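You operate a simulated robot arm through the tools that you are given. There is no shell and no other tool.

Carry out the task below with a simulated robot arm. There is one attempt and no reset: what you move stays moved.

TASK
On the lighting board, light fog, brake and head lamps, on dip beam.
Fine: the red supply knob feeds them; light knob round to HEAD; leave the board's other switches as they are; leave the orange supply knob.
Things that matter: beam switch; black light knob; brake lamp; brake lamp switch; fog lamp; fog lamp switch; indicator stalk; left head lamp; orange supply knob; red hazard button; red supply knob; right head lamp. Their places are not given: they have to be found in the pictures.

Only the result counts: the job must be done as asked and must still hold three seconds after the hand-in. Knocking over, shifting, dropping, spilling or breaking anything else fails it.

THE ROBOT
A 6-joint arm with a two-finger gripper, fixed in place. Base frame: the origin is at the foot of the arm, x ahead of it, y to its left, z up. Units: mm, rad, N and s.
Its first joint turns from -2.897 to 2.897 rad. Payload 2.45 kg.
The tool frame sits at the grasp point between the pads (the TCP): z along the fingers, y along the line on which they close. The tips reach 20 mm beyond it. Largest opening 140 mm; the body of the gripper starts 168 mm behind the TCP.
Orientation is that of the tool frame in the base frame, as [roll, pitch, yaw] about the fixed x, y, z axes, in that order (R = Rz(yaw) Ry(pitch) Rx(roll)). With the fingers straight down and closing along the base's y, the tool's x points along the base's -x, its y along +y and its z along -z.

THE INTERFACE
- The arm moves only by the tool drive_tool. Its argument "deltas" is text: rows parted by semicolons, each of 7 numbers parted by spaces: the opening, from 0 (shut) to 1 (fully open), then the shift along the tool's x, y, z in units of 25 mm (1.0 is 25 mm), then the turn, a rotation vector about the tool's x, y, z in units of 8 degrees (1.0 is 8 degrees). In form: jaw dx dy dz wx wy wz; .... A call has 1 to 20 rows; each row shifts and turns the commanded pose from where the row before left it, along the tool's axes as they then stand. A call with a number of a shift or a turn outside -1 to 1 is refused whole. Each row takes 0.2 s and may step no farther than 50 mm and 0.15 rad from the row before; otherwise, or with a gripper value out of range, the whole call is refused. A pose out of reach is approached as far as the arm can. The call stops where the force on the tool passes 40 N (or 10 N more than at its start, if that is more) or the arm is blocked; 0.2 s more then pass. Each finger travels about 45 mm/s and halts on what it meets, pressing with about 25 N; the grip force reading is that of the motor and also rises with nothing between the fingers. The clock runs only during rows and for 0.2 s after the last one: add rows that do not move to give the fingers time. It gives the time, the measured TCP pose, the force on the tool (base axes), the opening and the grip force at its end, in the units of the frame above (readings bear some noise), with the torque about the TCP (base axes, N m) and any sound that the robot's microphone picked up, and new pictures: "views" is both (left out), scene, wrist or none.
- Cameras (640 x 400 px; columns grow to the right, rows downward): "scene" is fixed at [401.8, 649.1, 1792.2]; the picture's right is [-0.54, -0.84, 0.00], its down [-0.40, 0.26, -0.88] and it looks along [0.74, -0.47, -0.48] (base axes); focal length 333 px, centre (320, 200). "wrist" rides on the gripper at [78, 11, -209] in the tool frame; the picture's right is [-0.14, 0.99, 0.00], its down [-0.92, -0.13, -0.37] and it looks along [-0.36, -0.05, 0.93] (tool axes); focal length 280 px, centre (320, 200).
- probe_pixels(camera, pixels): for up to 12 pixels [column, row] of the newest picture of that camera ("zoom" is the newest enlarged one), the place [x, y, z] in the base frame of the surface seen there, good to about 2 mm. No time passes.
- enlarge(camera, box): a new picture of the part [left, top, right, bottom] of that camera's present view, enlarged. No time passes.
- finish_job(): hands the job in; it is judged then, once.

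Leave the gripper open and the arm clear of the work at the hand-in unless told otherwise.

The tools are called after ">>>" as a command line: name --argument value ..., lists and objects as JSON in quotes. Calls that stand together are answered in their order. drive_tool: Moves the arm, as the interface text tells. Its arguments: {"type":"object","properties":{"deltas":{"type":"string"},"views":{"type":"string","enum":["both","scene","wrist","none"]}},"required":["deltas"]} The other tools are called the same way: probe_pixels (camera, pixels) gives the place of the surface under pixels of a picture; enlarge (camera, box) takes an enlarged picture of a part of a camera's view; finish_job () hands the job in.

At the start:

```text
t: 0.0
position: [662.7, 30.0, 1437.2]
tool_rot: [3.141, -0.001, -3.141]
ft_force: [0.1, -0.2, -0.1]
ft_torque: [0.01, 0.01, 0.0]
grip_width: 139.8
finger_force: 0.1
```

scene: 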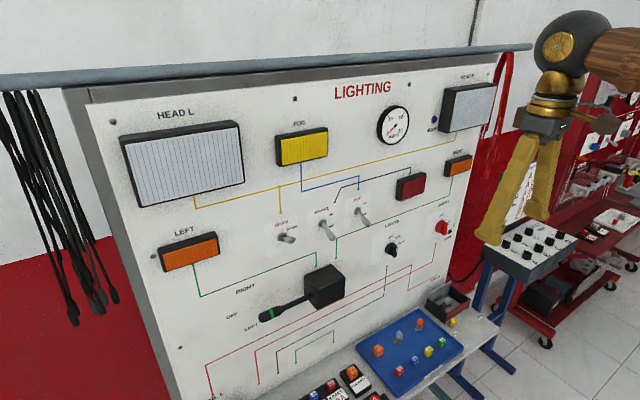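
wrist: 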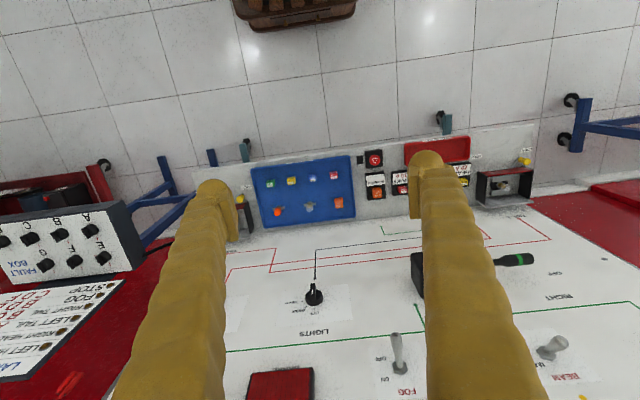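

I see a tall lighting board with lamps, three toggle switches (around (287,237), (325,228), (362,217)), a black light knob (391,248), a red knob (443,228), and a stalk. I'll enlarge parts to read labels.

>>> enlarge --camera "scene" --box '[260, 180, 420, 280]'

>>> enlarge --camera "scene" --box '[370, 200, 530, 300]'

>>> enlarge --camera "scene" --box '[290, 280, 482, 400]'

>>> enlarge --camera "scene" --box '[200, 250, 360, 350]'

>>> enlarge --camera "wrist" --box '[220, 130, 540, 330]'

```text
4.00 times, centred on (340, 230) of scene
```

zoom: 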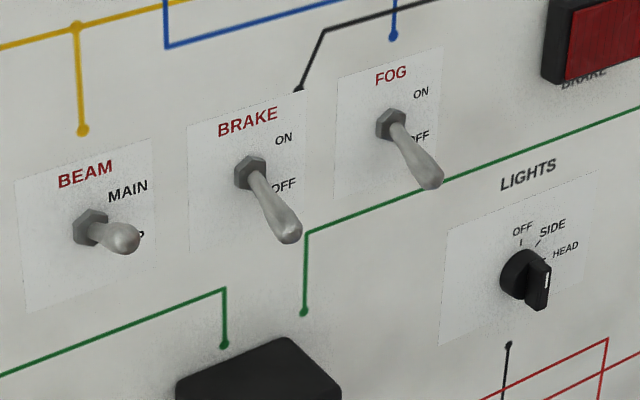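

```text
4.00 times, centred on (450, 250) of scene
```

zoom: 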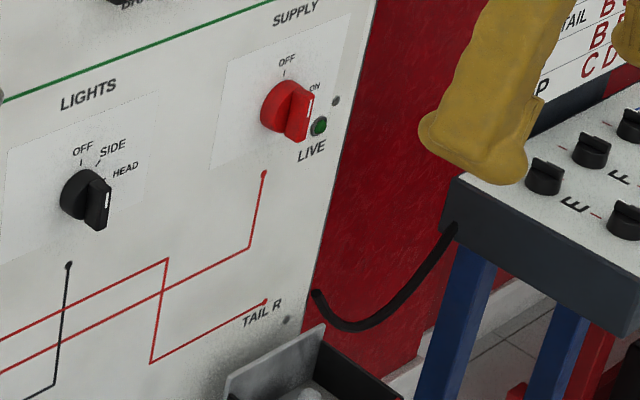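

```text
3.33 times, centred on (386, 340) of scene
```

zoom: 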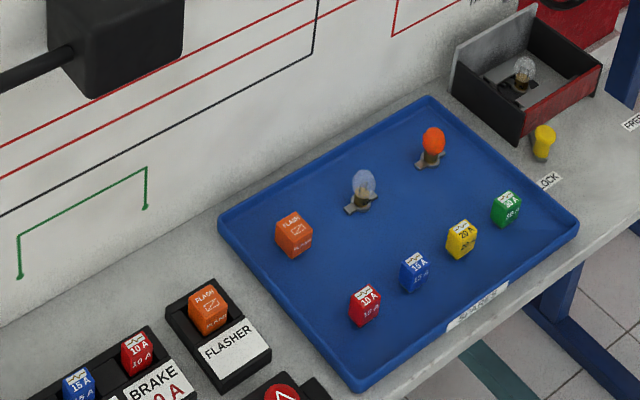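

```text
4.00 times, centred on (280, 300) of scene
```

zoom: 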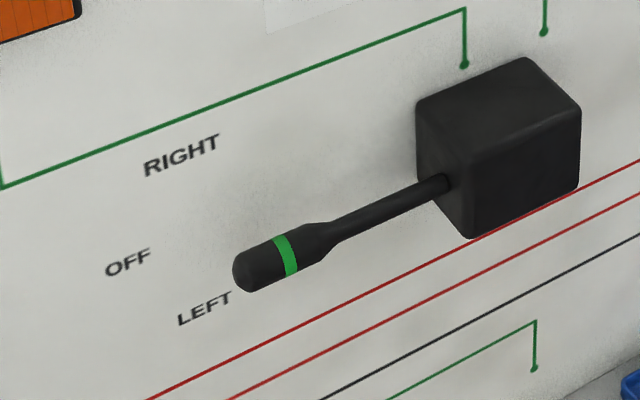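

```text
2.00 times, centred on (380, 230) of wrist
```

zoom: 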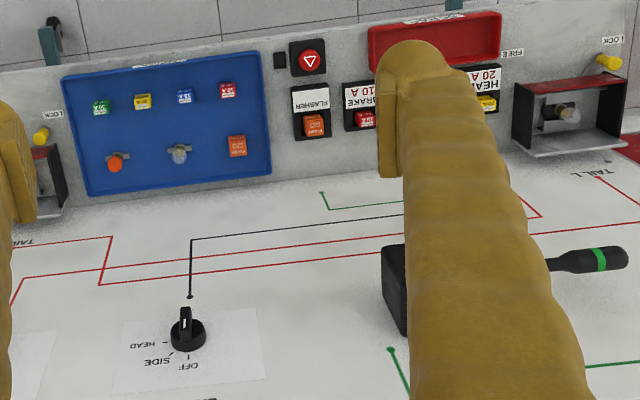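

The labels are legible: BEAM, BRAKE, FOG toggles; LIGHTS knob OFF/SIDE/HEAD; SUPPLY knob OFF/ON with a LIVE lamp. Next I measure the places of board points and look at further regions for the orange supply knob.

>>> probe_pixels --camera "scene" --pixels '[[250, 250], [420, 120], [350, 190], [440, 270], [200, 340], [283, 237], [291, 239], [322, 223], [332, 238], [357, 211], [367, 225], [391, 248]]'

>>> probe_pixels --camera "scene" --pixels '[[443, 227], [447, 228], [438, 226], [450, 231], [395, 250], [388, 249], [325, 285], [270, 315], [310, 302], [380, 350], [430, 310], [515, 250]]'

>>> enlarge --camera "scene" --box '[480, 120, 640, 300]'

>>> enlarge --camera "wrist" --box '[0, 160, 320, 400]'

>>> enlarge --camera "scene" --box '[340, 60, 500, 160]'

```text
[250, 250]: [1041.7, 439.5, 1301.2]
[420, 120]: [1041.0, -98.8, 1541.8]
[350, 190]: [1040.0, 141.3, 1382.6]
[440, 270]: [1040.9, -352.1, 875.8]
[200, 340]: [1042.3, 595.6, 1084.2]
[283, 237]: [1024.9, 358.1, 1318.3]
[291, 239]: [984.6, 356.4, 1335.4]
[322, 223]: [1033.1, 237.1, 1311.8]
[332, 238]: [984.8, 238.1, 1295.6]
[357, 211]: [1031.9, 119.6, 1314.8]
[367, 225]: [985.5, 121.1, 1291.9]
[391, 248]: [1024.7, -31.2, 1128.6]
```

```text
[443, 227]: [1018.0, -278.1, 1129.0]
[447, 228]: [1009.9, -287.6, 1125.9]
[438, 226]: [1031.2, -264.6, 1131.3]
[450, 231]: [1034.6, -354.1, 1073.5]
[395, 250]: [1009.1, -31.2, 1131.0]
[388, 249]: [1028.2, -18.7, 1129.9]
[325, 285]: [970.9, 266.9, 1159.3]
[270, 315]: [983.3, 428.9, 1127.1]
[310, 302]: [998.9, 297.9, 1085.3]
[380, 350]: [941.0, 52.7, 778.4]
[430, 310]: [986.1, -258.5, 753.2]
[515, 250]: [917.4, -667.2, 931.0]
```

```text
2.22 times, centred on (560, 210) of scene
```

zoom: 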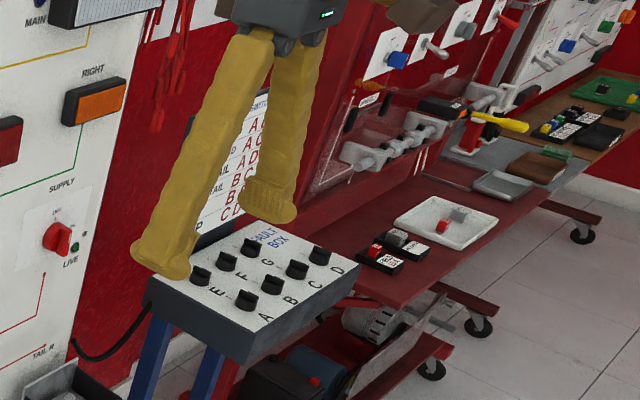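

```text
1.67 times, centred on (160, 280) of wrist
```

zoom: 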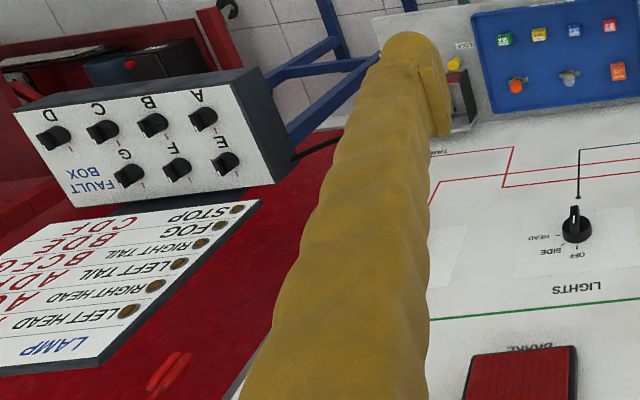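

```text
4.00 times, centred on (420, 110) of scene
```

zoom: 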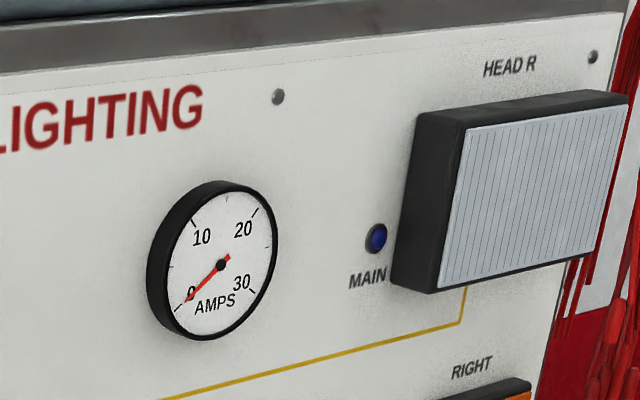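

The board face is at x≈1040, facing −x. BRAKE and FOG levers point down (OFF); BEAM points up (seemingly MAIN). I'll turn the tool to point at the board (about tool y by −90°), which will also give a frontal wrist view, staying well away at x≈660.

>>> drive_tool --deltas "1 0 0 0 0 -1 0;1 0 0 0 0 -1 0;1 0 0 0 0 -1 0;1 0 0 0 0 -1 0;1 0 0 0 0 -1 0;1 0 0 0 0 -1 0;1 0 0 0 0 -1 0;1 0 0 0 0 -1 0;1 0 0 0 0 -1 0;1 0 0 0 0 -1 0;1 0 0 0 0 -1 0;1 0 0 0 0 -0.25 0;1 0 0 0 0 0 0" --views "both"

```text
t: 2.8
position: [659.8, 45.5, 1422.1]
tool_rot: [3.104, 1.292, -3.13]
ft_force: [-0.1, -0.4, 0.4]
ft_torque: [-0.01, 0.0, -0.03]
grip_width: 139.9
finger_force: 0.1
out of reach, approached as far as the arm can: row 10, 11
```

scene: 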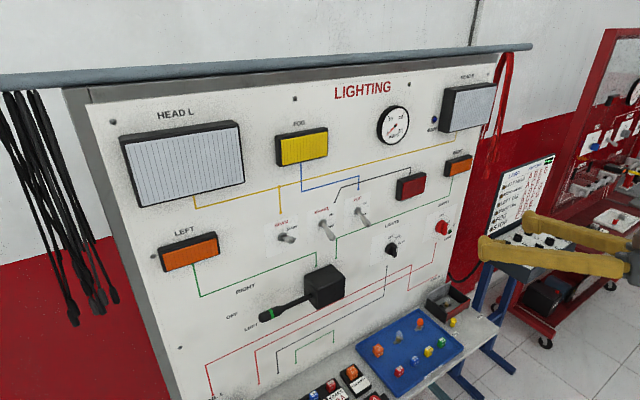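
wrist: 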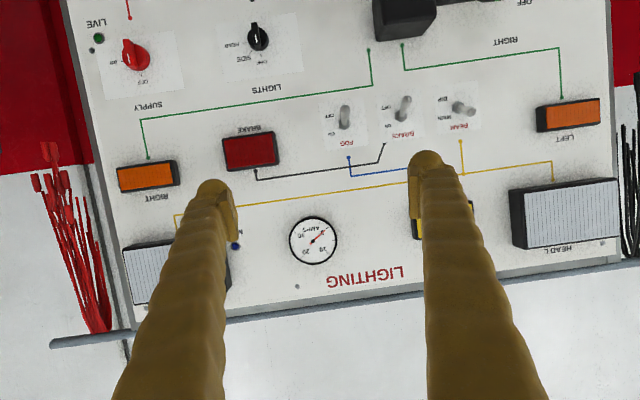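

The arm almost reached the horizontal pose (it is near a reach limit so high). I'll now lower it toward the knob height and check the pose.

>>> drive_tool --deltas "1 1 0 0 0 0 0;1 1 0 0 0 0 0;1 1 0 0 0 0 0;1 1 0 0 0 0 0;1 0 0 0 0 0 0;1 0 0 0 0 0 0" --views "wrist"

```text
t: 4.2
position: [643.1, 43.6, 1350.3]
tool_rot: [3.105, 1.319, -3.136]
ft_force: [0.2, 0.1, 0.3]
ft_torque: [0.02, -0.02, 0.0]
grip_width: 140.1
finger_force: 0.1
out of reach, approached as far as the arm can: row 1, 2, 3
```

wrist: 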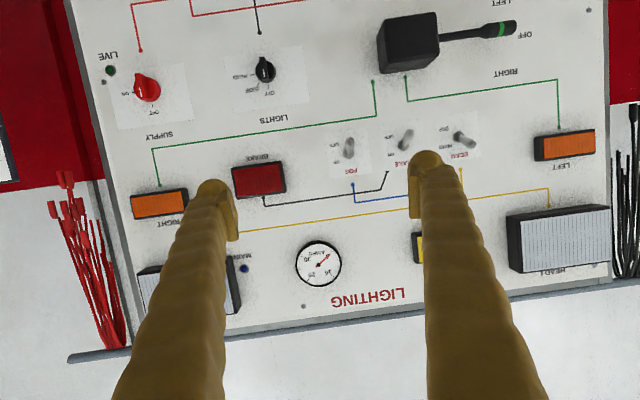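

The pose is clamped while still tilted by ~14°. I keep lowering, moving forward a bit, then finish the turn.

>>> drive_tool --deltas "1 1 0 0.3 0 0 0;1 1 0 0.3 0 0 0;1 1 0 0.3 0 0 0;1 1 0 0.3 0 0 0;1 1 0 0.3 0 0 0;1 1 0 0.3 0 0 0;1 0 0 0 0 -1 0;1 0 0 0 0 -0.8 0;1 0 0 0 0 0 0;1 0 0 0 0 0 0" --views "both"

```text
t: 6.4
position: [690.3, 106.5, 1238.6]
tool_rot: [1.579, 1.558, 1.616]
ft_force: [0.1, -0.2, 0.9]
ft_torque: [0.02, -0.01, 0.01]
grip_width: 139.9
finger_force: 0.1
out of reach, approached as far as the arm can: row 1, 3, 4, 5, 6, 7, 8
```

scene: 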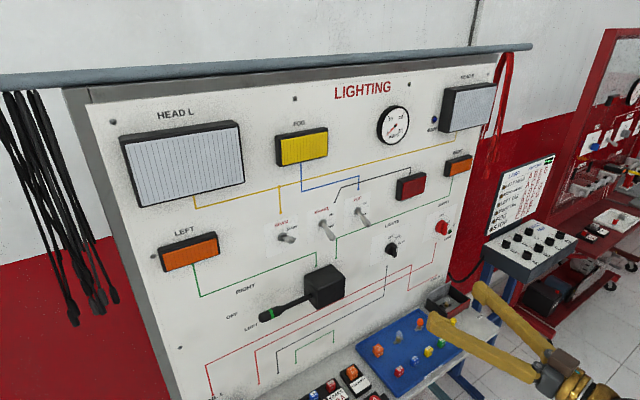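
wrist: 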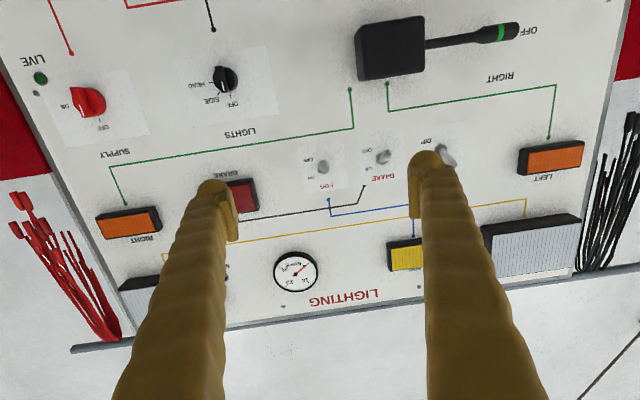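

Now the tool points at the board (z-axis ≈ +x, ~2° off). Enlarging the knobs and switches in the wrist view to read their settings.

>>> enlarge --camera "wrist" --box '[20, 40, 280, 170]'

>>> enlarge --camera "wrist" --box '[290, 110, 480, 230]'

>>> drive_tool --deltas "1 1 0 0.5 0.27 0 -0.09;1 1 0 0.5 0 0 0;1 1 0 0.5 0 0 0;1 1 0 0.5 0 0 0;1 0.5 0 0 0 0 0;1 0 0 0 0 0 0;1 0 0 0 0 0 0" --views "wrist"

```text
2.46 times, centred on (150, 105) of wrist
```

zoom: 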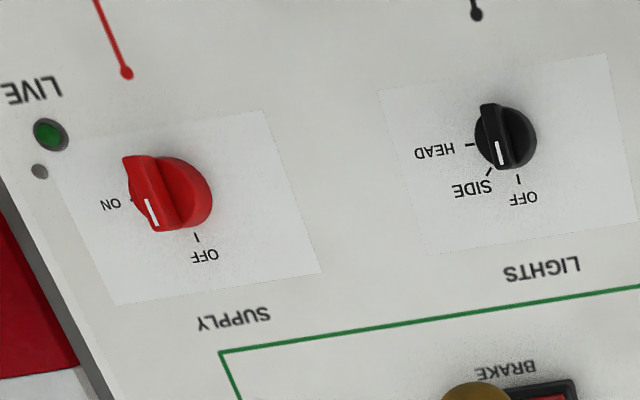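

```text
3.33 times, centred on (385, 170) of wrist
```

zoom: 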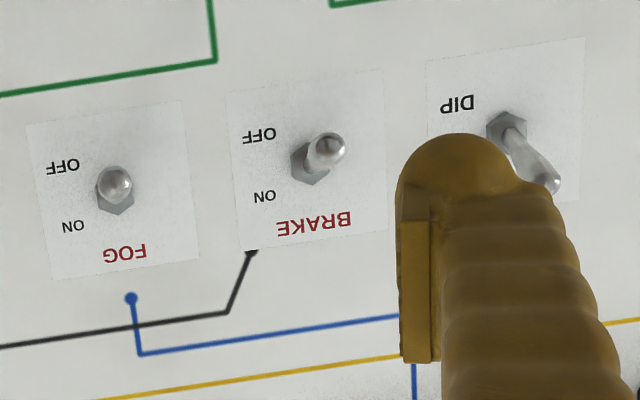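

```text
t: 8.0
position: [751.2, 115.1, 1140.5]
tool_rot: [-1.656, 1.554, -1.644]
ft_force: [0.0, -0.1, -0.1]
ft_torque: [-0.01, 0.03, -0.01]
grip_width: 139.8
finger_force: 0.0
out of reach, approached as far as the arm can: row 1, 2, 3, 4, 5
```

wrist: 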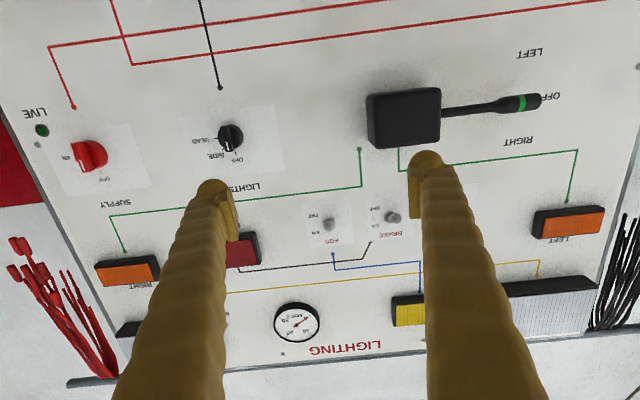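

Readings: supply knob at OFF (white mark up), light knob at OFF, HEAD and ON both 90° clockwise as seen from the front. BRAKE/FOG are OFF (lower), BEAM lever is at MAIN (up). I'll move sideways to y≈−31, in line with the light knob, and watch whether reach complaints go on.

>>> drive_tool --deltas "1 0 -1 0 0 0 0.12;1 0 -1 0 0 0 0;1 0 -1 0 0 0 0;1 0 -1 0 0 0 0;1 0 -1 0 0 0 0;1 0 -0.85 0 0 0 0;1 0 0 0 0 0 0;1 0 0 0 0 0 0" --views "both"

```text
t: 9.8
position: [731.0, 88.8, 1184.1]
tool_rot: [1.842, 1.561, 1.832]
ft_force: [1.0, 1.1, -0.2]
ft_torque: [0.0, 0.02, 0.03]
grip_width: 139.9
finger_force: 0.1
out of reach, approached as far as the arm can: row 1, 2, 3, 4, 5, 6
```

scene: 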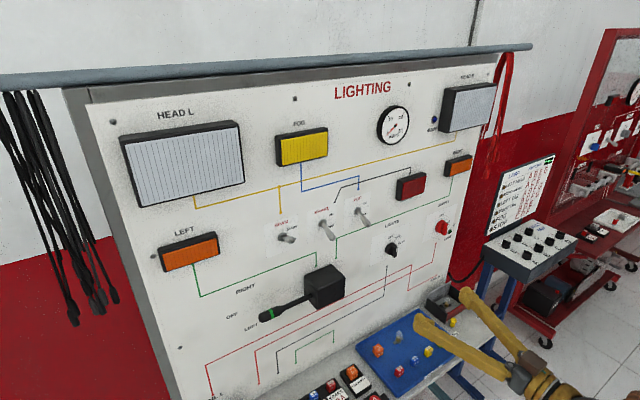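
wrist: 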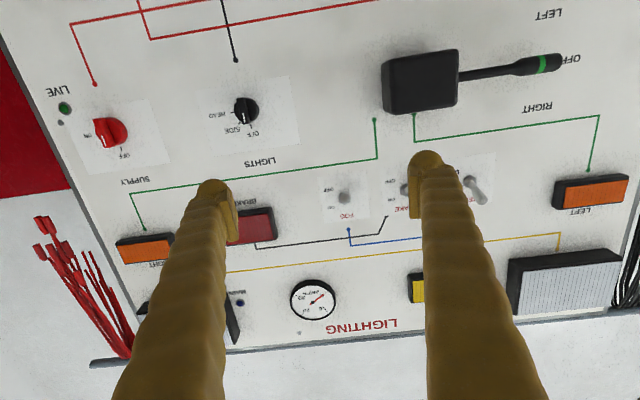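

The reach limit drags the arm (y/z drift), which suggests a wrist joint limit for this roll of the tool. I'll try rolling the tool about its own axis in free space, to see if another roll frees the motion.

>>> drive_tool --deltas "1 0 0 0 0 0 1;1 0 0 0 0 0 1;1 0 0 0 0 0 1;1 0 0 0 0 0 1;1 0 0 0 0 0 1;1 0 0 0 0 0 1;1 0 0 0 0 0 0;1 0 0 0 0 0 0" --views "wrist"

```text
t: 11.6
position: [694.6, 176.8, 1318.8]
tool_rot: [1.704, 1.004, 1.588]
ft_force: [0.4, 0.4, -0.4]
ft_torque: [-0.05, -0.01, -0.04]
grip_width: 140.1
finger_force: 0.1
out of reach, approached as far as the arm can: row 1, 2, 3, 4, 5, 6
```

wrist: 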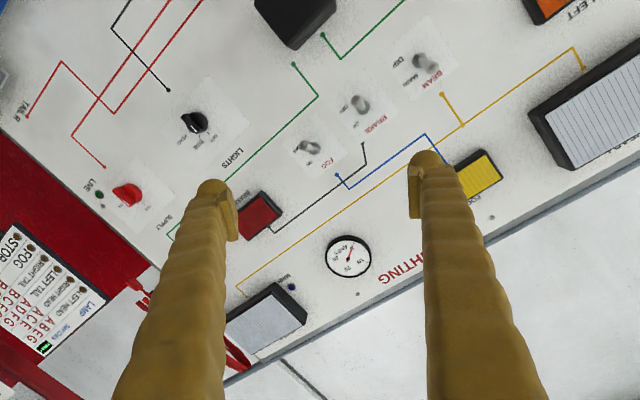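

Rolling positive made it worse (the position was pushed away), so the last joint seems at its limit. I'll roll the other way.

>>> drive_tool --deltas "1 0 0 0 0 0 -1;1 0 0 0 0 0 -1;1 0 0 0 0 0 -1;1 0 0 0 0 0 -1;1 0 0 0 0 0 -1;1 0 0 0 0 0 -1;1 0 0 0 0 0 -1;1 0 0 0 0 0 -1;1 0 0 0 0 0 -1;1 0 0 0 0 0 -1;1 0 0 0 0 0 0;1 0 0 0 0 0 0" --views "wrist"

```text
t: 14.2
position: [695.2, 176.0, 1317.3]
tool_rot: [-1.628, 0.759, -1.684]
ft_force: [0.2, 0.0, -0.4]
ft_torque: [0.0, -0.02, -0.01]
grip_width: 139.9
finger_force: 0.1
```

wrist: 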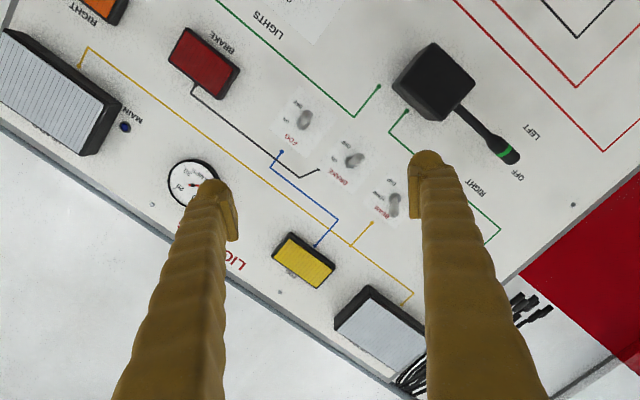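

Negative roll is free of reach trouble and the position is held. Turning the knobs clockwise is a positive roll, so I want to begin with the tool's x pointing up: roll about −135° more.

>>> drive_tool --deltas "1 0 0 0 0 0 -1;1 0 0 0 0 0 -1;1 0 0 0 0 0 -1;1 0 0 0 0 0 -1;1 0 0 0 0 0 -1;1 0 0 0 0 0 -1;1 0 0 0 0 0 -1;1 0 0 0 0 0 -1;1 0 0 0 0 0 -1;1 0 0 0 0 0 -1;1 0 0 0 0 0 -1;1 0 0 0 0 0 -1;1 0 0 0 0 0 -1;1 0 0 0 0 0 -1;1 0 0 0 0 0 -1;1 0 0 0 0 0 -1;1 0 0 0 0 0 -1;1 0 0 0 0 0 0;1 0 0 0 0 0 0" --views "both"

```text
t: 18.2
position: [694.0, 176.6, 1318.0]
tool_rot: [2.349, -1.511, 0.722]
ft_force: [0.4, -0.2, -0.3]
ft_torque: [0.0, -0.03, -0.01]
grip_width: 139.8
finger_force: 0.1
```

scene: 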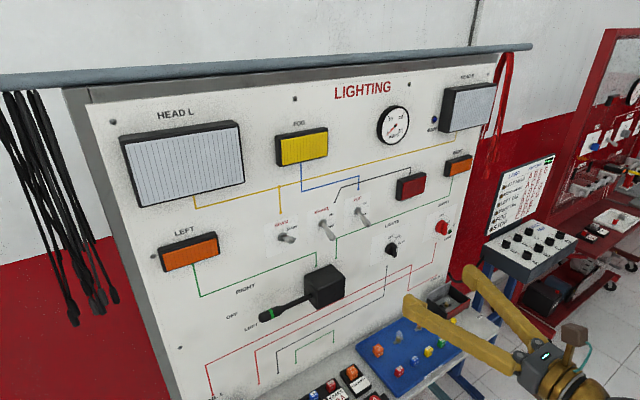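
wrist: 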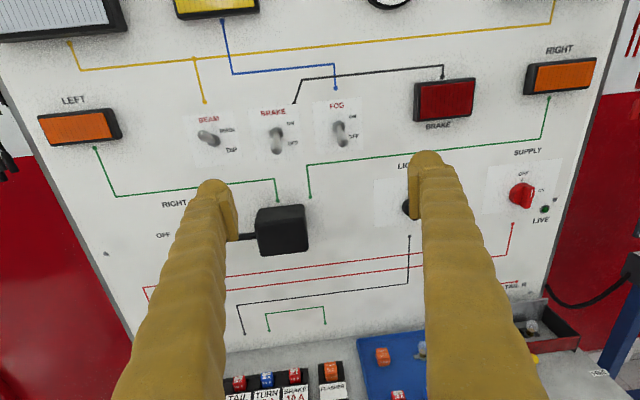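

Now the tool is free and the picture upright (tool x up, y toward −y, z toward the board). I'll trim the tilt and move in front of the light knob at about (785, −31, 1131).

>>> drive_tool --deltas "1 0 0 0 0.51 0.3 0.28;1 -0.83 0.92 0.4 0 0 0;1 -0.83 0.92 0.4 0 0 0;1 -0.83 0.92 0.4 0 0 0;1 -0.83 0.92 0.4 0 0 0;1 -0.83 0.92 0.4 0 0 0;1 -0.83 0.92 0.4 0 0 0;1 -0.83 0.92 0.4 0 0 0;1 -0.83 0.92 0.4 0 0 0;1 -0.83 0.92 0.4 0 0 0;1 0 0 0 0 0 0;1 0 0 0 0 0 0" --views "both"

```text
t: 20.8
position: [760.5, 85.0, 1149.3]
tool_rot: [2.813, -1.563, 0.297]
ft_force: [0.3, 0.1, 0.0]
ft_torque: [0.0, 0.01, 0.03]
grip_width: 140.2
finger_force: 0.0
out of reach, approached as far as the arm can: row 6, 7, 8, 9, 10
```

scene: 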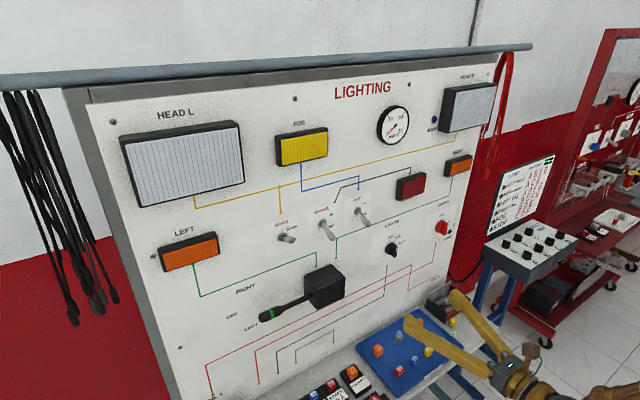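
wrist: 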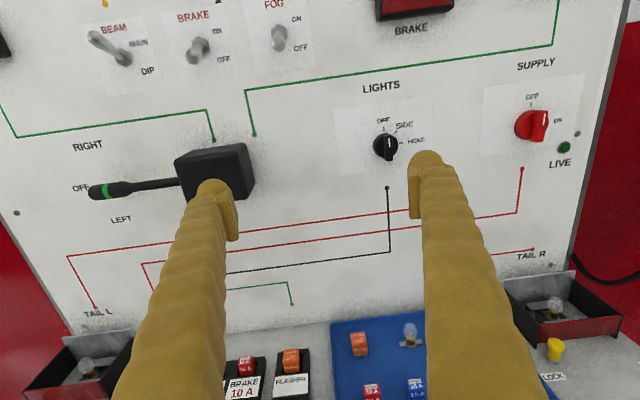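

I again meet a limit around y≈85 at this distance. Reach may ease farther forward, so I'll test moving toward the board (to x≈935, still clear of the knob ends at ~1009) with the gripper half closed.

>>> drive_tool --deltas "0.45 0 0 1 0 0 0;0.45 0 0 1 0 0 0;0.45 0 0 1 0 0 0;0.45 0 0 1 0 0 0;0.45 0 0 1 0 0 0;0.45 0 0 1 0 0 0;0.45 0 0 1 0 0 0;0.45 0 0 0 0 0 0;0.45 0 0 0 0 0 0" --views "wrist"

```text
t: 22.8
position: [930.1, 129.5, 1156.7]
tool_rot: [2.683, -1.564, 0.445]
ft_force: [-0.3, 0.1, -0.7]
ft_torque: [0.0, 0.01, 0.02]
grip_width: 63.0
finger_force: 0.1
out of reach, approached as far as the arm can: row 1, 2, 3, 4, 5, 6, 7
```

wrist: 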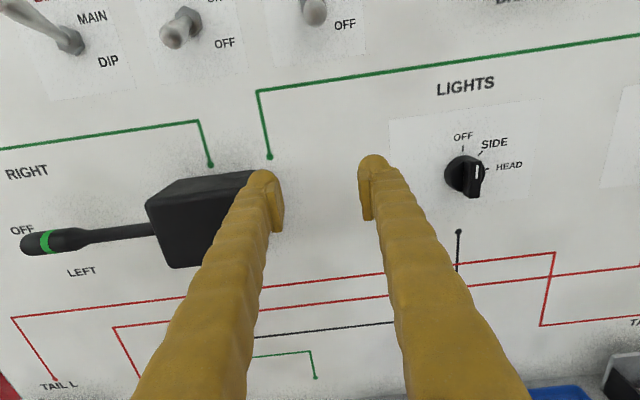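

The limit follows the sideways angle of the tool to the arm's plane; for the toggles (y 120…356) this branch works. So toggles first: shut the fingers to a poker, back off to x≈905, yaw slightly toward −y, and rise to just under the FOG lever (tip ≈ (985, 121, 1292)).

>>> drive_tool --deltas "0 0 0 -1 -0.5 0 0;0 1 0.3 0 0 0 0;0 1 0 0 0 0 0;0 1 0 0 0 0 0;0 0.5 0 0 0 0 0;0 0 0 0 0 0 0;0 0 0 0 0 0 0" --views "wrist"

```text
t: 24.4
position: [905.6, 124.1, 1243.6]
tool_rot: [2.376, -1.568, 0.693]
ft_force: [-0.3, -0.4, -0.5]
ft_torque: [0.01, 0.01, 0.01]
grip_width: 0.1
finger_force: 25.2
```

wrist: 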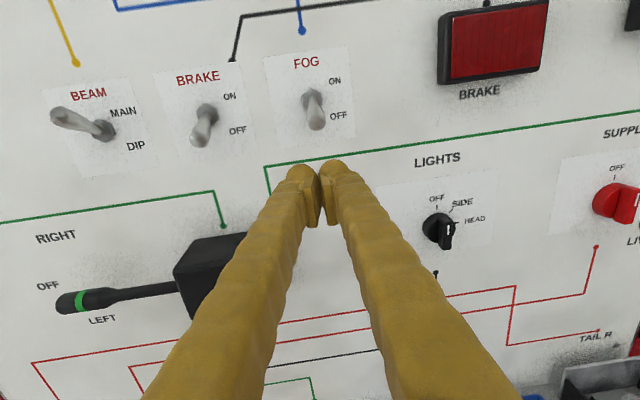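

Good, no reach trouble. I measure the levers and knobs from this frontal view: FOG tip (316,122), BRAKE tip (200,138), BEAM tip (62,118), light knob (447,230).

>>> probe_pixels --camera "wrist" --pixels '[[316, 122], [312, 106], [307, 96], [200, 137], [206, 112], [62, 119], [100, 130], [80, 122], [448, 232], [432, 228], [622, 205], [600, 200]]'

>>> enlarge --camera "wrist" --box '[260, 40, 380, 220]'

```text
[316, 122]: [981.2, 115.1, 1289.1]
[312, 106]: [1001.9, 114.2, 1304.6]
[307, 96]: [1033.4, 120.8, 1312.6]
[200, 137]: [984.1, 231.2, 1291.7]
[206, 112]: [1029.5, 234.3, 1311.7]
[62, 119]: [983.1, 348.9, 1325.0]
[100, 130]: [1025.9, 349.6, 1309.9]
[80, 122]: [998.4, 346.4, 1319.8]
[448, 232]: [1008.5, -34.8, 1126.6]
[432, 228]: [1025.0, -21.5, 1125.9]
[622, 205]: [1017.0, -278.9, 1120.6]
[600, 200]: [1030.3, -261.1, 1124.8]
```

```text
2.22 times, centred on (320, 130) of wrist
```

zoom: 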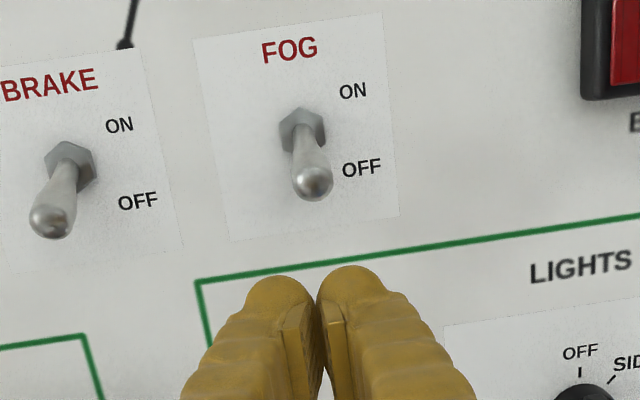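

FOG lever runs from ≈(1033,118,1312) to tip ≈(980,118,1290). I'll go forward 80 mm underneath it, then raise gently.

>>> drive_tool --deltas "0 0 0 0.8 0 0 0;0 0 0 0.8 0 0 0;0 0 0 0.8 0 0 0;0 0 0 0.8 0 0 0;0 0 0 0 0 0 0;0 0.4 0 0 0 0 0;0 0.4 0 0 0 0 0;0 0.3 0 0 0 0 0;0 0.3 0 0 0 0 0;0 0.3 0 0 0 0 0;0 0 0 0 0 0 0" --views "both"

```text
t: 26.8
position: [983.1, 117.5, 1286.0]
tool_rot: [2.349, -1.567, 0.722]
ft_force: [-0.1, 0.3, -0.4]
ft_torque: [0.0, 0.02, -0.01]
grip_width: 0.0
finger_force: 24.8
```

scene: 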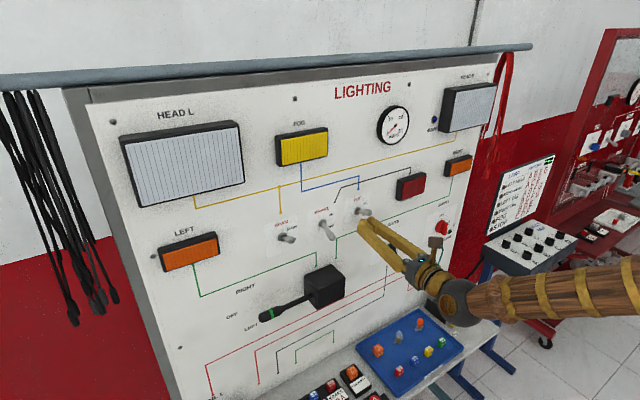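
wrist: 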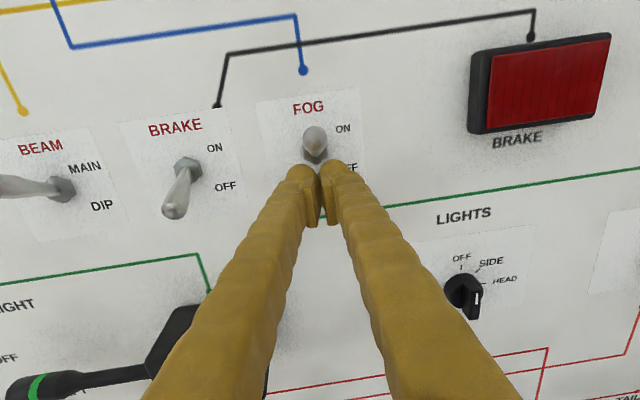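

The FOG lever seems to have snapped up. I enlarge to check.

>>> enlarge --camera "wrist" --box '[240, 90, 400, 190]'

>>> enlarge --camera "scene" --box '[300, 180, 420, 255]'

>>> probe_pixels --camera "scene" --pixels '[[365, 213], [368, 213], [358, 211]]'

```text
4.00 times, centred on (320, 140) of wrist
```

zoom: 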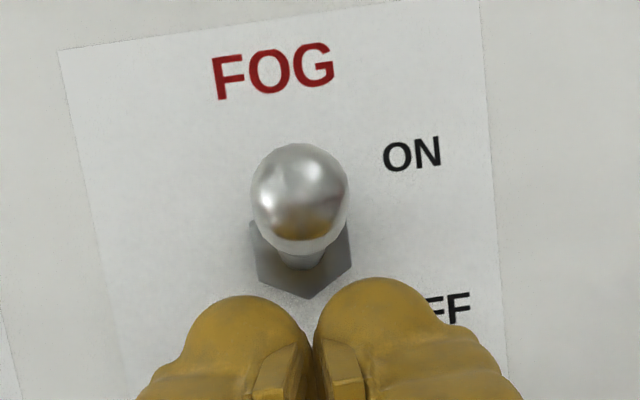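

```text
5.33 times, centred on (360, 218) of scene
```

zoom: 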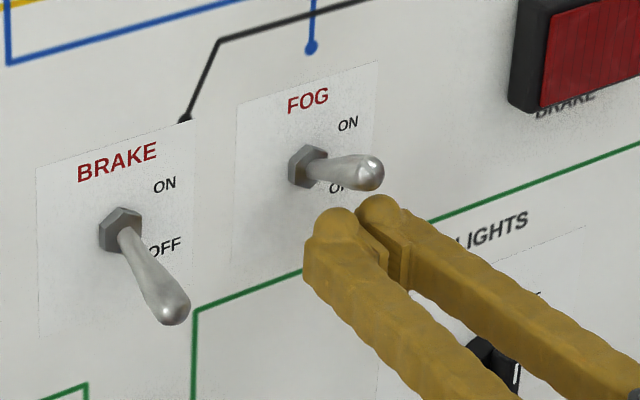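

```text
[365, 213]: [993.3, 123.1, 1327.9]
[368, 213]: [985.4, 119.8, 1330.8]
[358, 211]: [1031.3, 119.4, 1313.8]
```

FOG is at ON now (tip z≈1330). Next: down 43 mm, sideways +117 mm to under the BRAKE lever (y≈235), then raise the same way.

>>> drive_tool --deltas "0 -1 0 0 0 0 0;0 -0.72 0 0 0 0 0;0 0 -0.94 -0.07 0 0 0;0 0 -0.94 -0.07 0 0 0;0 0 -0.94 -0.07 0 0 0;0 0 -0.94 -0.07 0 0 0;0 0 -0.92 -0.07 0 0 0;0 0 0 0 0 0 0;0 0.4 0 0 0 0 0;0 0.4 0 0 0 0 0;0 0.3 0 0 0 0 0;0 0.3 0 0 0 0 0;0 0.3 0 0 0 0 0;0 0 0 0 0 0 0" --views "both"

```text
t: 29.8
position: [982.8, 234.6, 1285.0]
tool_rot: [2.3, -1.566, 0.769]
ft_force: [0.5, 0.3, -0.5]
ft_torque: [0.01, 0.02, 0.01]
grip_width: 0.3
finger_force: 29.4
```

scene: 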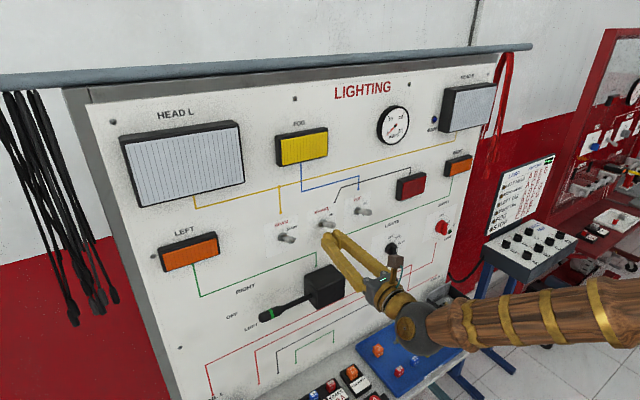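
wrist: 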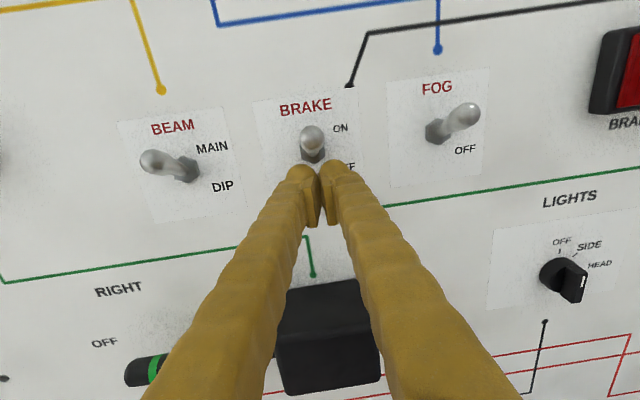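

BRAKE is up now. For BEAM (lever up at MAIN, must go down to DIP): back off, rise to z≈1372, shift +117 mm to y≈352, go forward above the lever, then push down to z≈1337.

>>> drive_tool --deltas "0 -0.2 0 0 0 0 0;0 0 0 -1 0 0 0;0 0 0 -1 0 0 0;0 0 0 -1 0 0 0;0 1 -0.94 -0.07 0 0 0;0 1 -0.94 -0.07 0 0 0;0 1 -0.94 -0.07 0 0 0;0 0.7 -0.94 -0.07 0 0 0;0 0 -0.92 -0.07 0 0 0;0 0 0 0 0 0 0" --views "wrist"

```text
t: 32.0
position: [907.2, 359.6, 1371.5]
tool_rot: [2.373, -1.568, 0.698]
ft_force: [0.1, 0.5, 0.2]
ft_torque: [0.0, -0.01, 0.0]
grip_width: 0.1
finger_force: 29.6
```

wrist: 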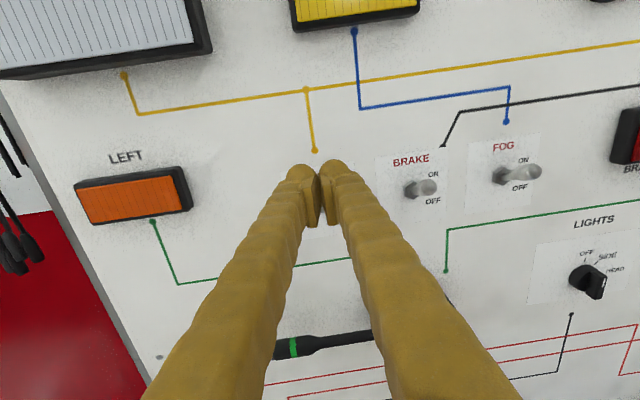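

Position is good; moving forward 76 mm above the BEAM lever, then down about 34 mm.

>>> drive_tool --deltas "0 0 0 0.8 0 0 0;0 0 0 0.8 0 0 0;0 0 0 0.8 0 0 0;0 0 0 0.65 0 0 0;0 0 0 0 0 0 0;0 -0.4 0 0 0 0 0;0 -0.3 0 0 0 0 0;0 -0.3 0 0 0 0 0;0 -0.3 0 0 0 0 0;0 -0.1 0 0 0 0 0;0 0 0 0 0 0 0" --views "both"

>>> enlarge --camera "scene" --box '[260, 190, 380, 265]'

```text
t: 34.4
position: [984.0, 351.8, 1336.6]
tool_rot: [2.31, -1.567, 0.76]
ft_force: [0.7, -0.3, -0.3]
ft_torque: [-0.01, -0.02, -0.02]
grip_width: 0.0
finger_force: 29.7
```

scene: 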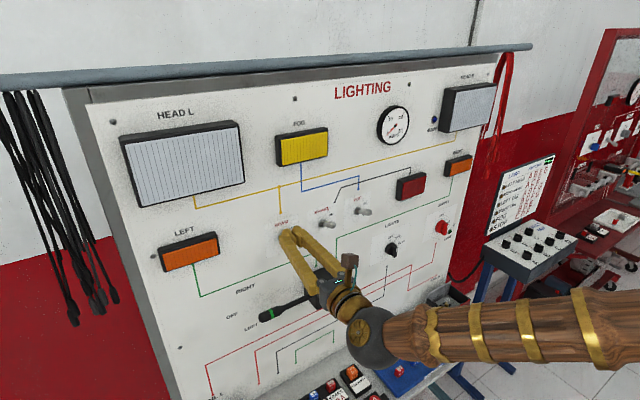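
wrist: 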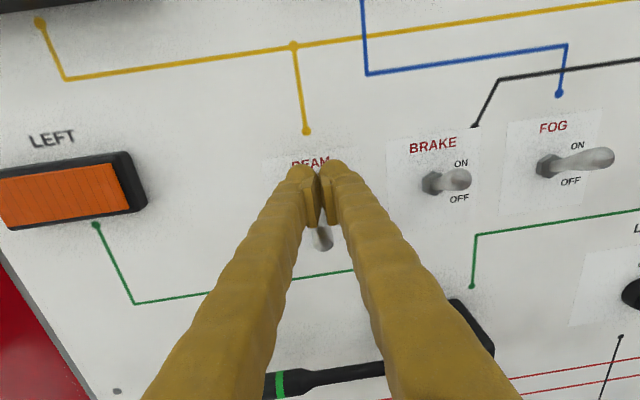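

```text
5.33 times, centred on (320, 228) of scene
```

zoom: 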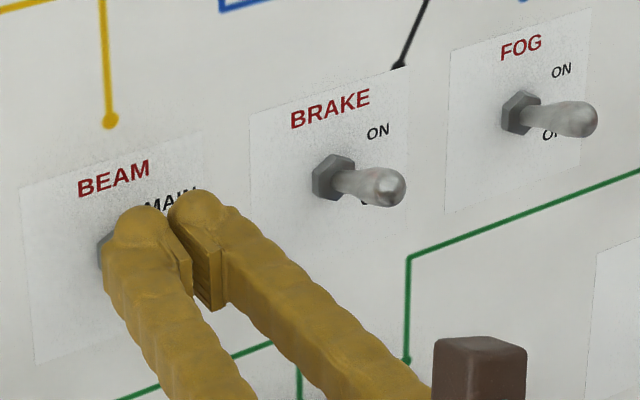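

The BEAM lever tip now shows below the fingers (wrist (323,238)). I retreat up and back, then check all three levers.

>>> drive_tool --deltas "0 0.5 0 0 0 0 0;0 0 0 -1 0 0 0;0 0 0 -1 0 0 0;0 0 0 -1 0 0 0;0 0 0 -1 0 0 0;0 0 0 0 -0.6 0 0;0 0 0 0 -0.65 0 0;0 1 0 0 0 0 0;0 1 0 0 0 0 0;0 0 0 0 0 0 0" --views "both"

>>> enlarge --camera "scene" --box '[260, 190, 380, 265]'

```text
t: 36.6
position: [884.3, 359.7, 1399.5]
tool_rot: [2.22, -1.567, 0.678]
ft_force: [-0.5, -0.2, 0.4]
ft_torque: [-0.02, 0.0, -0.01]
grip_width: 0.0
finger_force: 29.5
```

scene: 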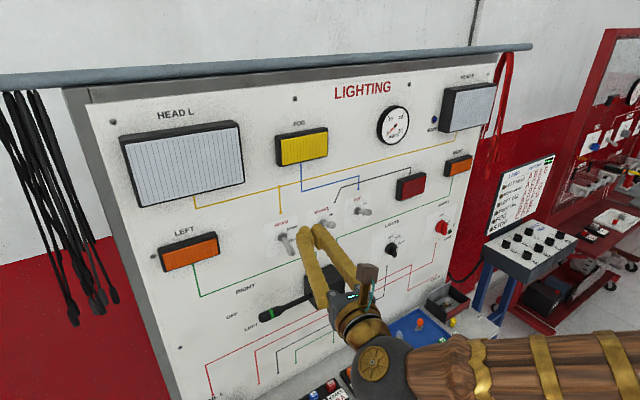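
wrist: 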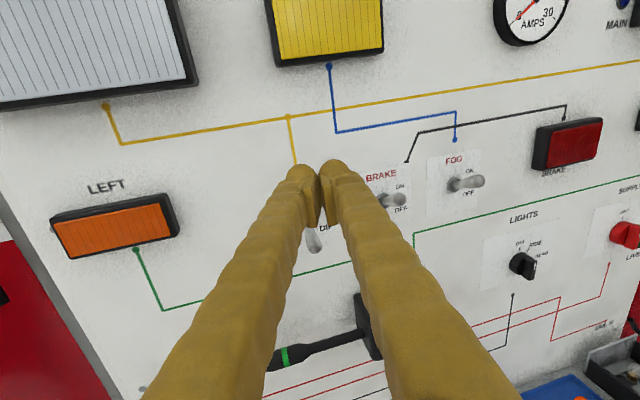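

```text
5.33 times, centred on (320, 228) of scene
```

zoom: 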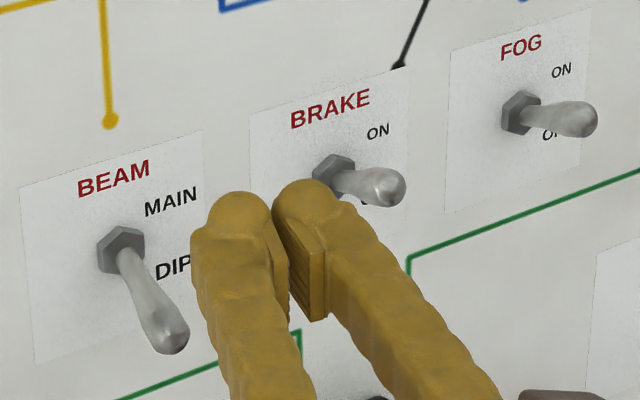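

All three toggles are set: FOG ON, BRAKE ON, BEAM DIP. With a 14° yaw I now travel to about 80 mm before the light knob, opening the jaws partly.

>>> drive_tool --deltas "0.1 -0.678 0.877 0.324 0 0 0;0.1 -0.678 0.877 0.324 0 0 0;0.1 -0.678 0.877 0.324 0 0 0;0.1 -0.678 0.877 0.324 0 0 0;0.1 -0.678 0.877 0.324 0 0 0;0.1 -0.678 0.877 0.324 0 0 0;0.2 -0.678 0.877 0.324 0 0 0;0.2 -0.678 0.877 0.324 0 0 0;0.3 -0.678 0.877 0.324 0 0 0;0.3 -0.678 0.877 0.324 0 0 0;0.4 -0.678 0.877 0.324 0 0 0;0.4 -0.678 0.877 0.324 0 0 0;0.4 -0.678 0.877 0.324 0 0 0;0.4 -0.678 0.877 0.324 0 0 0;0.4 -0.678 0.877 0.324 0 0 0;0.4 -0.678 0.877 0.324 0 0 0;0.4 0 0 0 0 0 0;0.4 0 0 0 0 0 0" --views "both"

```text
t: 40.4
position: [922.7, -12.2, 1129.8]
tool_rot: [2.166, -1.567, 0.731]
ft_force: [0.5, -0.2, 0.0]
ft_torque: [0.0, 0.01, 0.01]
grip_width: 55.9
finger_force: 0.0
```

scene: 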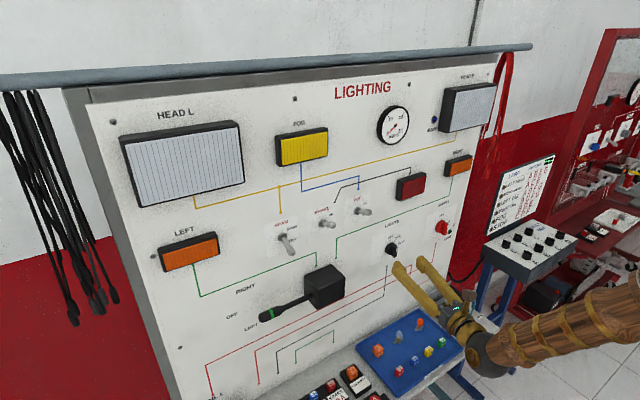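
wrist: 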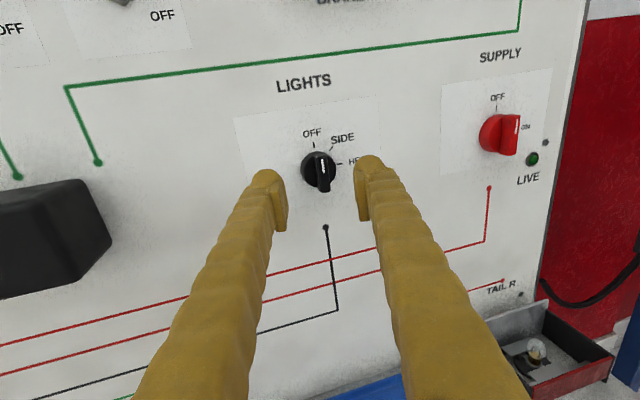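

Fully reached, no limits. I enlarge the light knob and probe its bar.

>>> enlarge --camera "wrist" --box '[280, 120, 376, 210]'

>>> probe_pixels --camera "wrist" --pixels '[[322, 158], [324, 168], [325, 180], [325, 190], [318, 165], [328, 165], [306, 168], [318, 185], [331, 185], [334, 160], [313, 150]]'

>>> probe_pixels --camera "scene" --pixels '[[391, 244], [394, 245], [395, 250], [395, 255], [397, 252], [388, 252], [441, 222], [446, 224], [446, 234]]'

```text
4.44 times, centred on (328, 165) of wrist
```

zoom: 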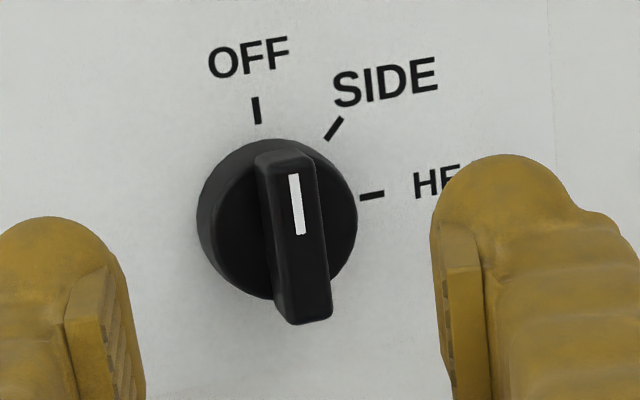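

```text
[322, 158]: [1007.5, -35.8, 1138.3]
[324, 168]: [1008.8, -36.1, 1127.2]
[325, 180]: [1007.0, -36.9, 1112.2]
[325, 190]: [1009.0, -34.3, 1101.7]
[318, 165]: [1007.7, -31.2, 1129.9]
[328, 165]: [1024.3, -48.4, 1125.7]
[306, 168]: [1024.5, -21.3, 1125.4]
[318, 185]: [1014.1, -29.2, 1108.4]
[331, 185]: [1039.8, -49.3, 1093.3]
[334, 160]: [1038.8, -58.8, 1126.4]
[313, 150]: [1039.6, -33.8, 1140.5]
```

```text
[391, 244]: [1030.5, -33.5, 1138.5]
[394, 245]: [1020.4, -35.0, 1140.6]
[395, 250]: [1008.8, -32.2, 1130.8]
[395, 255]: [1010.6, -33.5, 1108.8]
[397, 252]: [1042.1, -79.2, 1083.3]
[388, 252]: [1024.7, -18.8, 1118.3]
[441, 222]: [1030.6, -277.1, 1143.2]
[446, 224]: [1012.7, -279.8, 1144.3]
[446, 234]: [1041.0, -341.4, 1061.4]
```

Knob axis ≈ (y −36, z 1122); bar front at x≈1008, disc face at x≈1025, bar about 11 mm wide and vertical. I approach with a 28 mm gap to TCP x≈995.

>>> drive_tool --deltas "0.2 -0.31 0.05 0 0 0 0;0.2 0 0 0 0 0 0;0.2 0 0 0.9 0 0 0;0.2 0 0 0.9 0 0 0;0.2 0 0 0.6 0 0 0;0.2 0 0 0.3 0 0 0;0.2 0 0 0.3 0 0 0;0.2 0 0 0 0 0 0" --views "both"

>>> enlarge --camera "wrist" --box '[260, 130, 380, 230]'

>>> enlarge --camera "scene" --box '[360, 210, 440, 280]'

```text
t: 42.2
position: [996.7, -31.1, 1120.3]
tool_rot: [2.151, -1.566, 0.746]
ft_force: [0.0, 0.5, -0.3]
ft_torque: [0.03, 0.0, 0.01]
grip_width: 28.1
finger_force: 0.0
```

scene: 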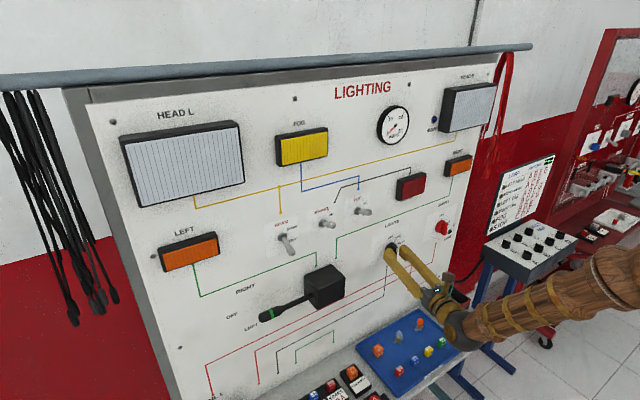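
wrist: 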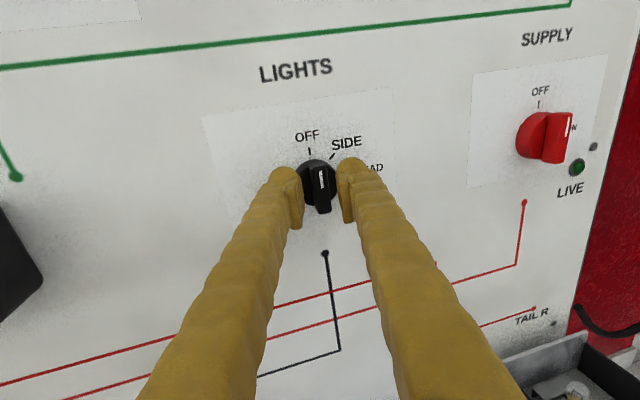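

```text
4.00 times, centred on (320, 180) of wrist
```

zoom: 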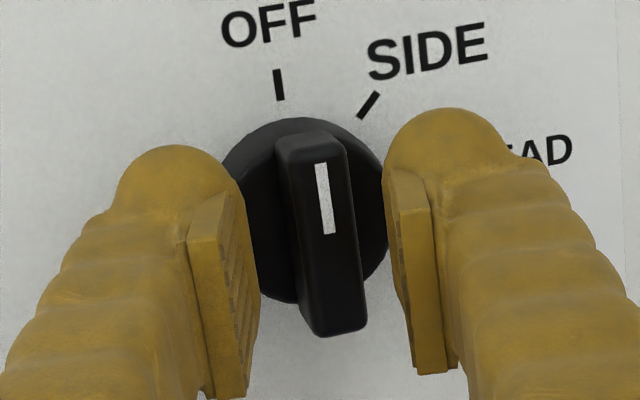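

```text
5.71 times, centred on (400, 245) of scene
```

zoom: 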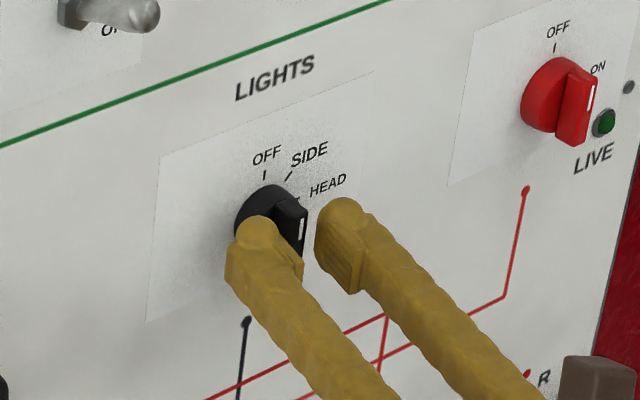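

The bar sits between the pads. I close to about 15 mm, advance 3 mm and check for contact.

>>> drive_tool --deltas "0.11 0.06 0 0 0 0 0;0.11 0 0 0.12 0 0 0;0.11 0 0 0 0 0 0" --views "none"

>>> enlarge --camera "wrist" --box '[260, 130, 380, 230]'

>>> enlarge --camera "scene" --box '[360, 210, 440, 280]'

```text
t: 43.0
position: [999.5, -32.3, 1122.5]
tool_rot: [2.139, -1.567, 0.761]
ft_force: [0.4, -1.0, 0.4]
ft_torque: [0.02, 0.02, -0.03]
grip_width: 15.5
finger_force: 0.3
```

```text
4.00 times, centred on (320, 180) of wrist
```

zoom: 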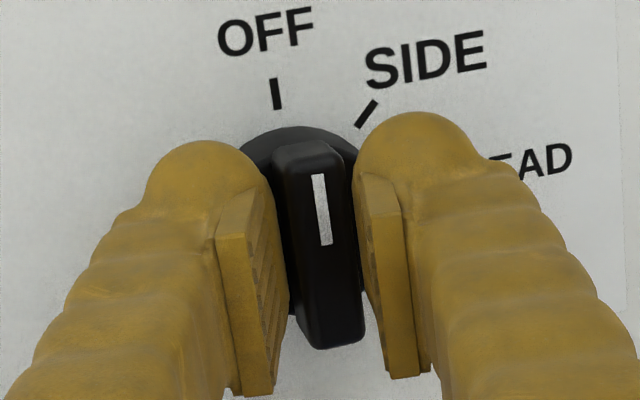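

```text
5.71 times, centred on (400, 245) of scene
```

zoom: 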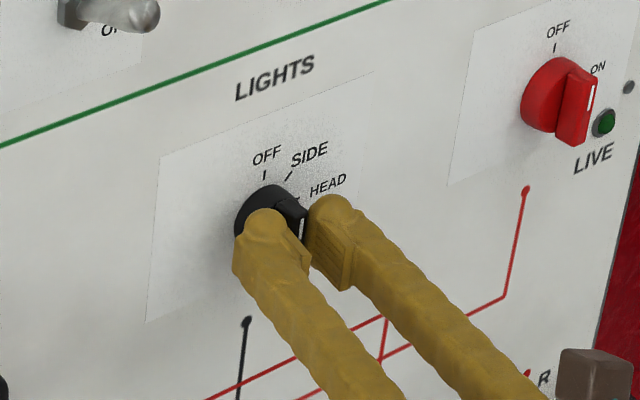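

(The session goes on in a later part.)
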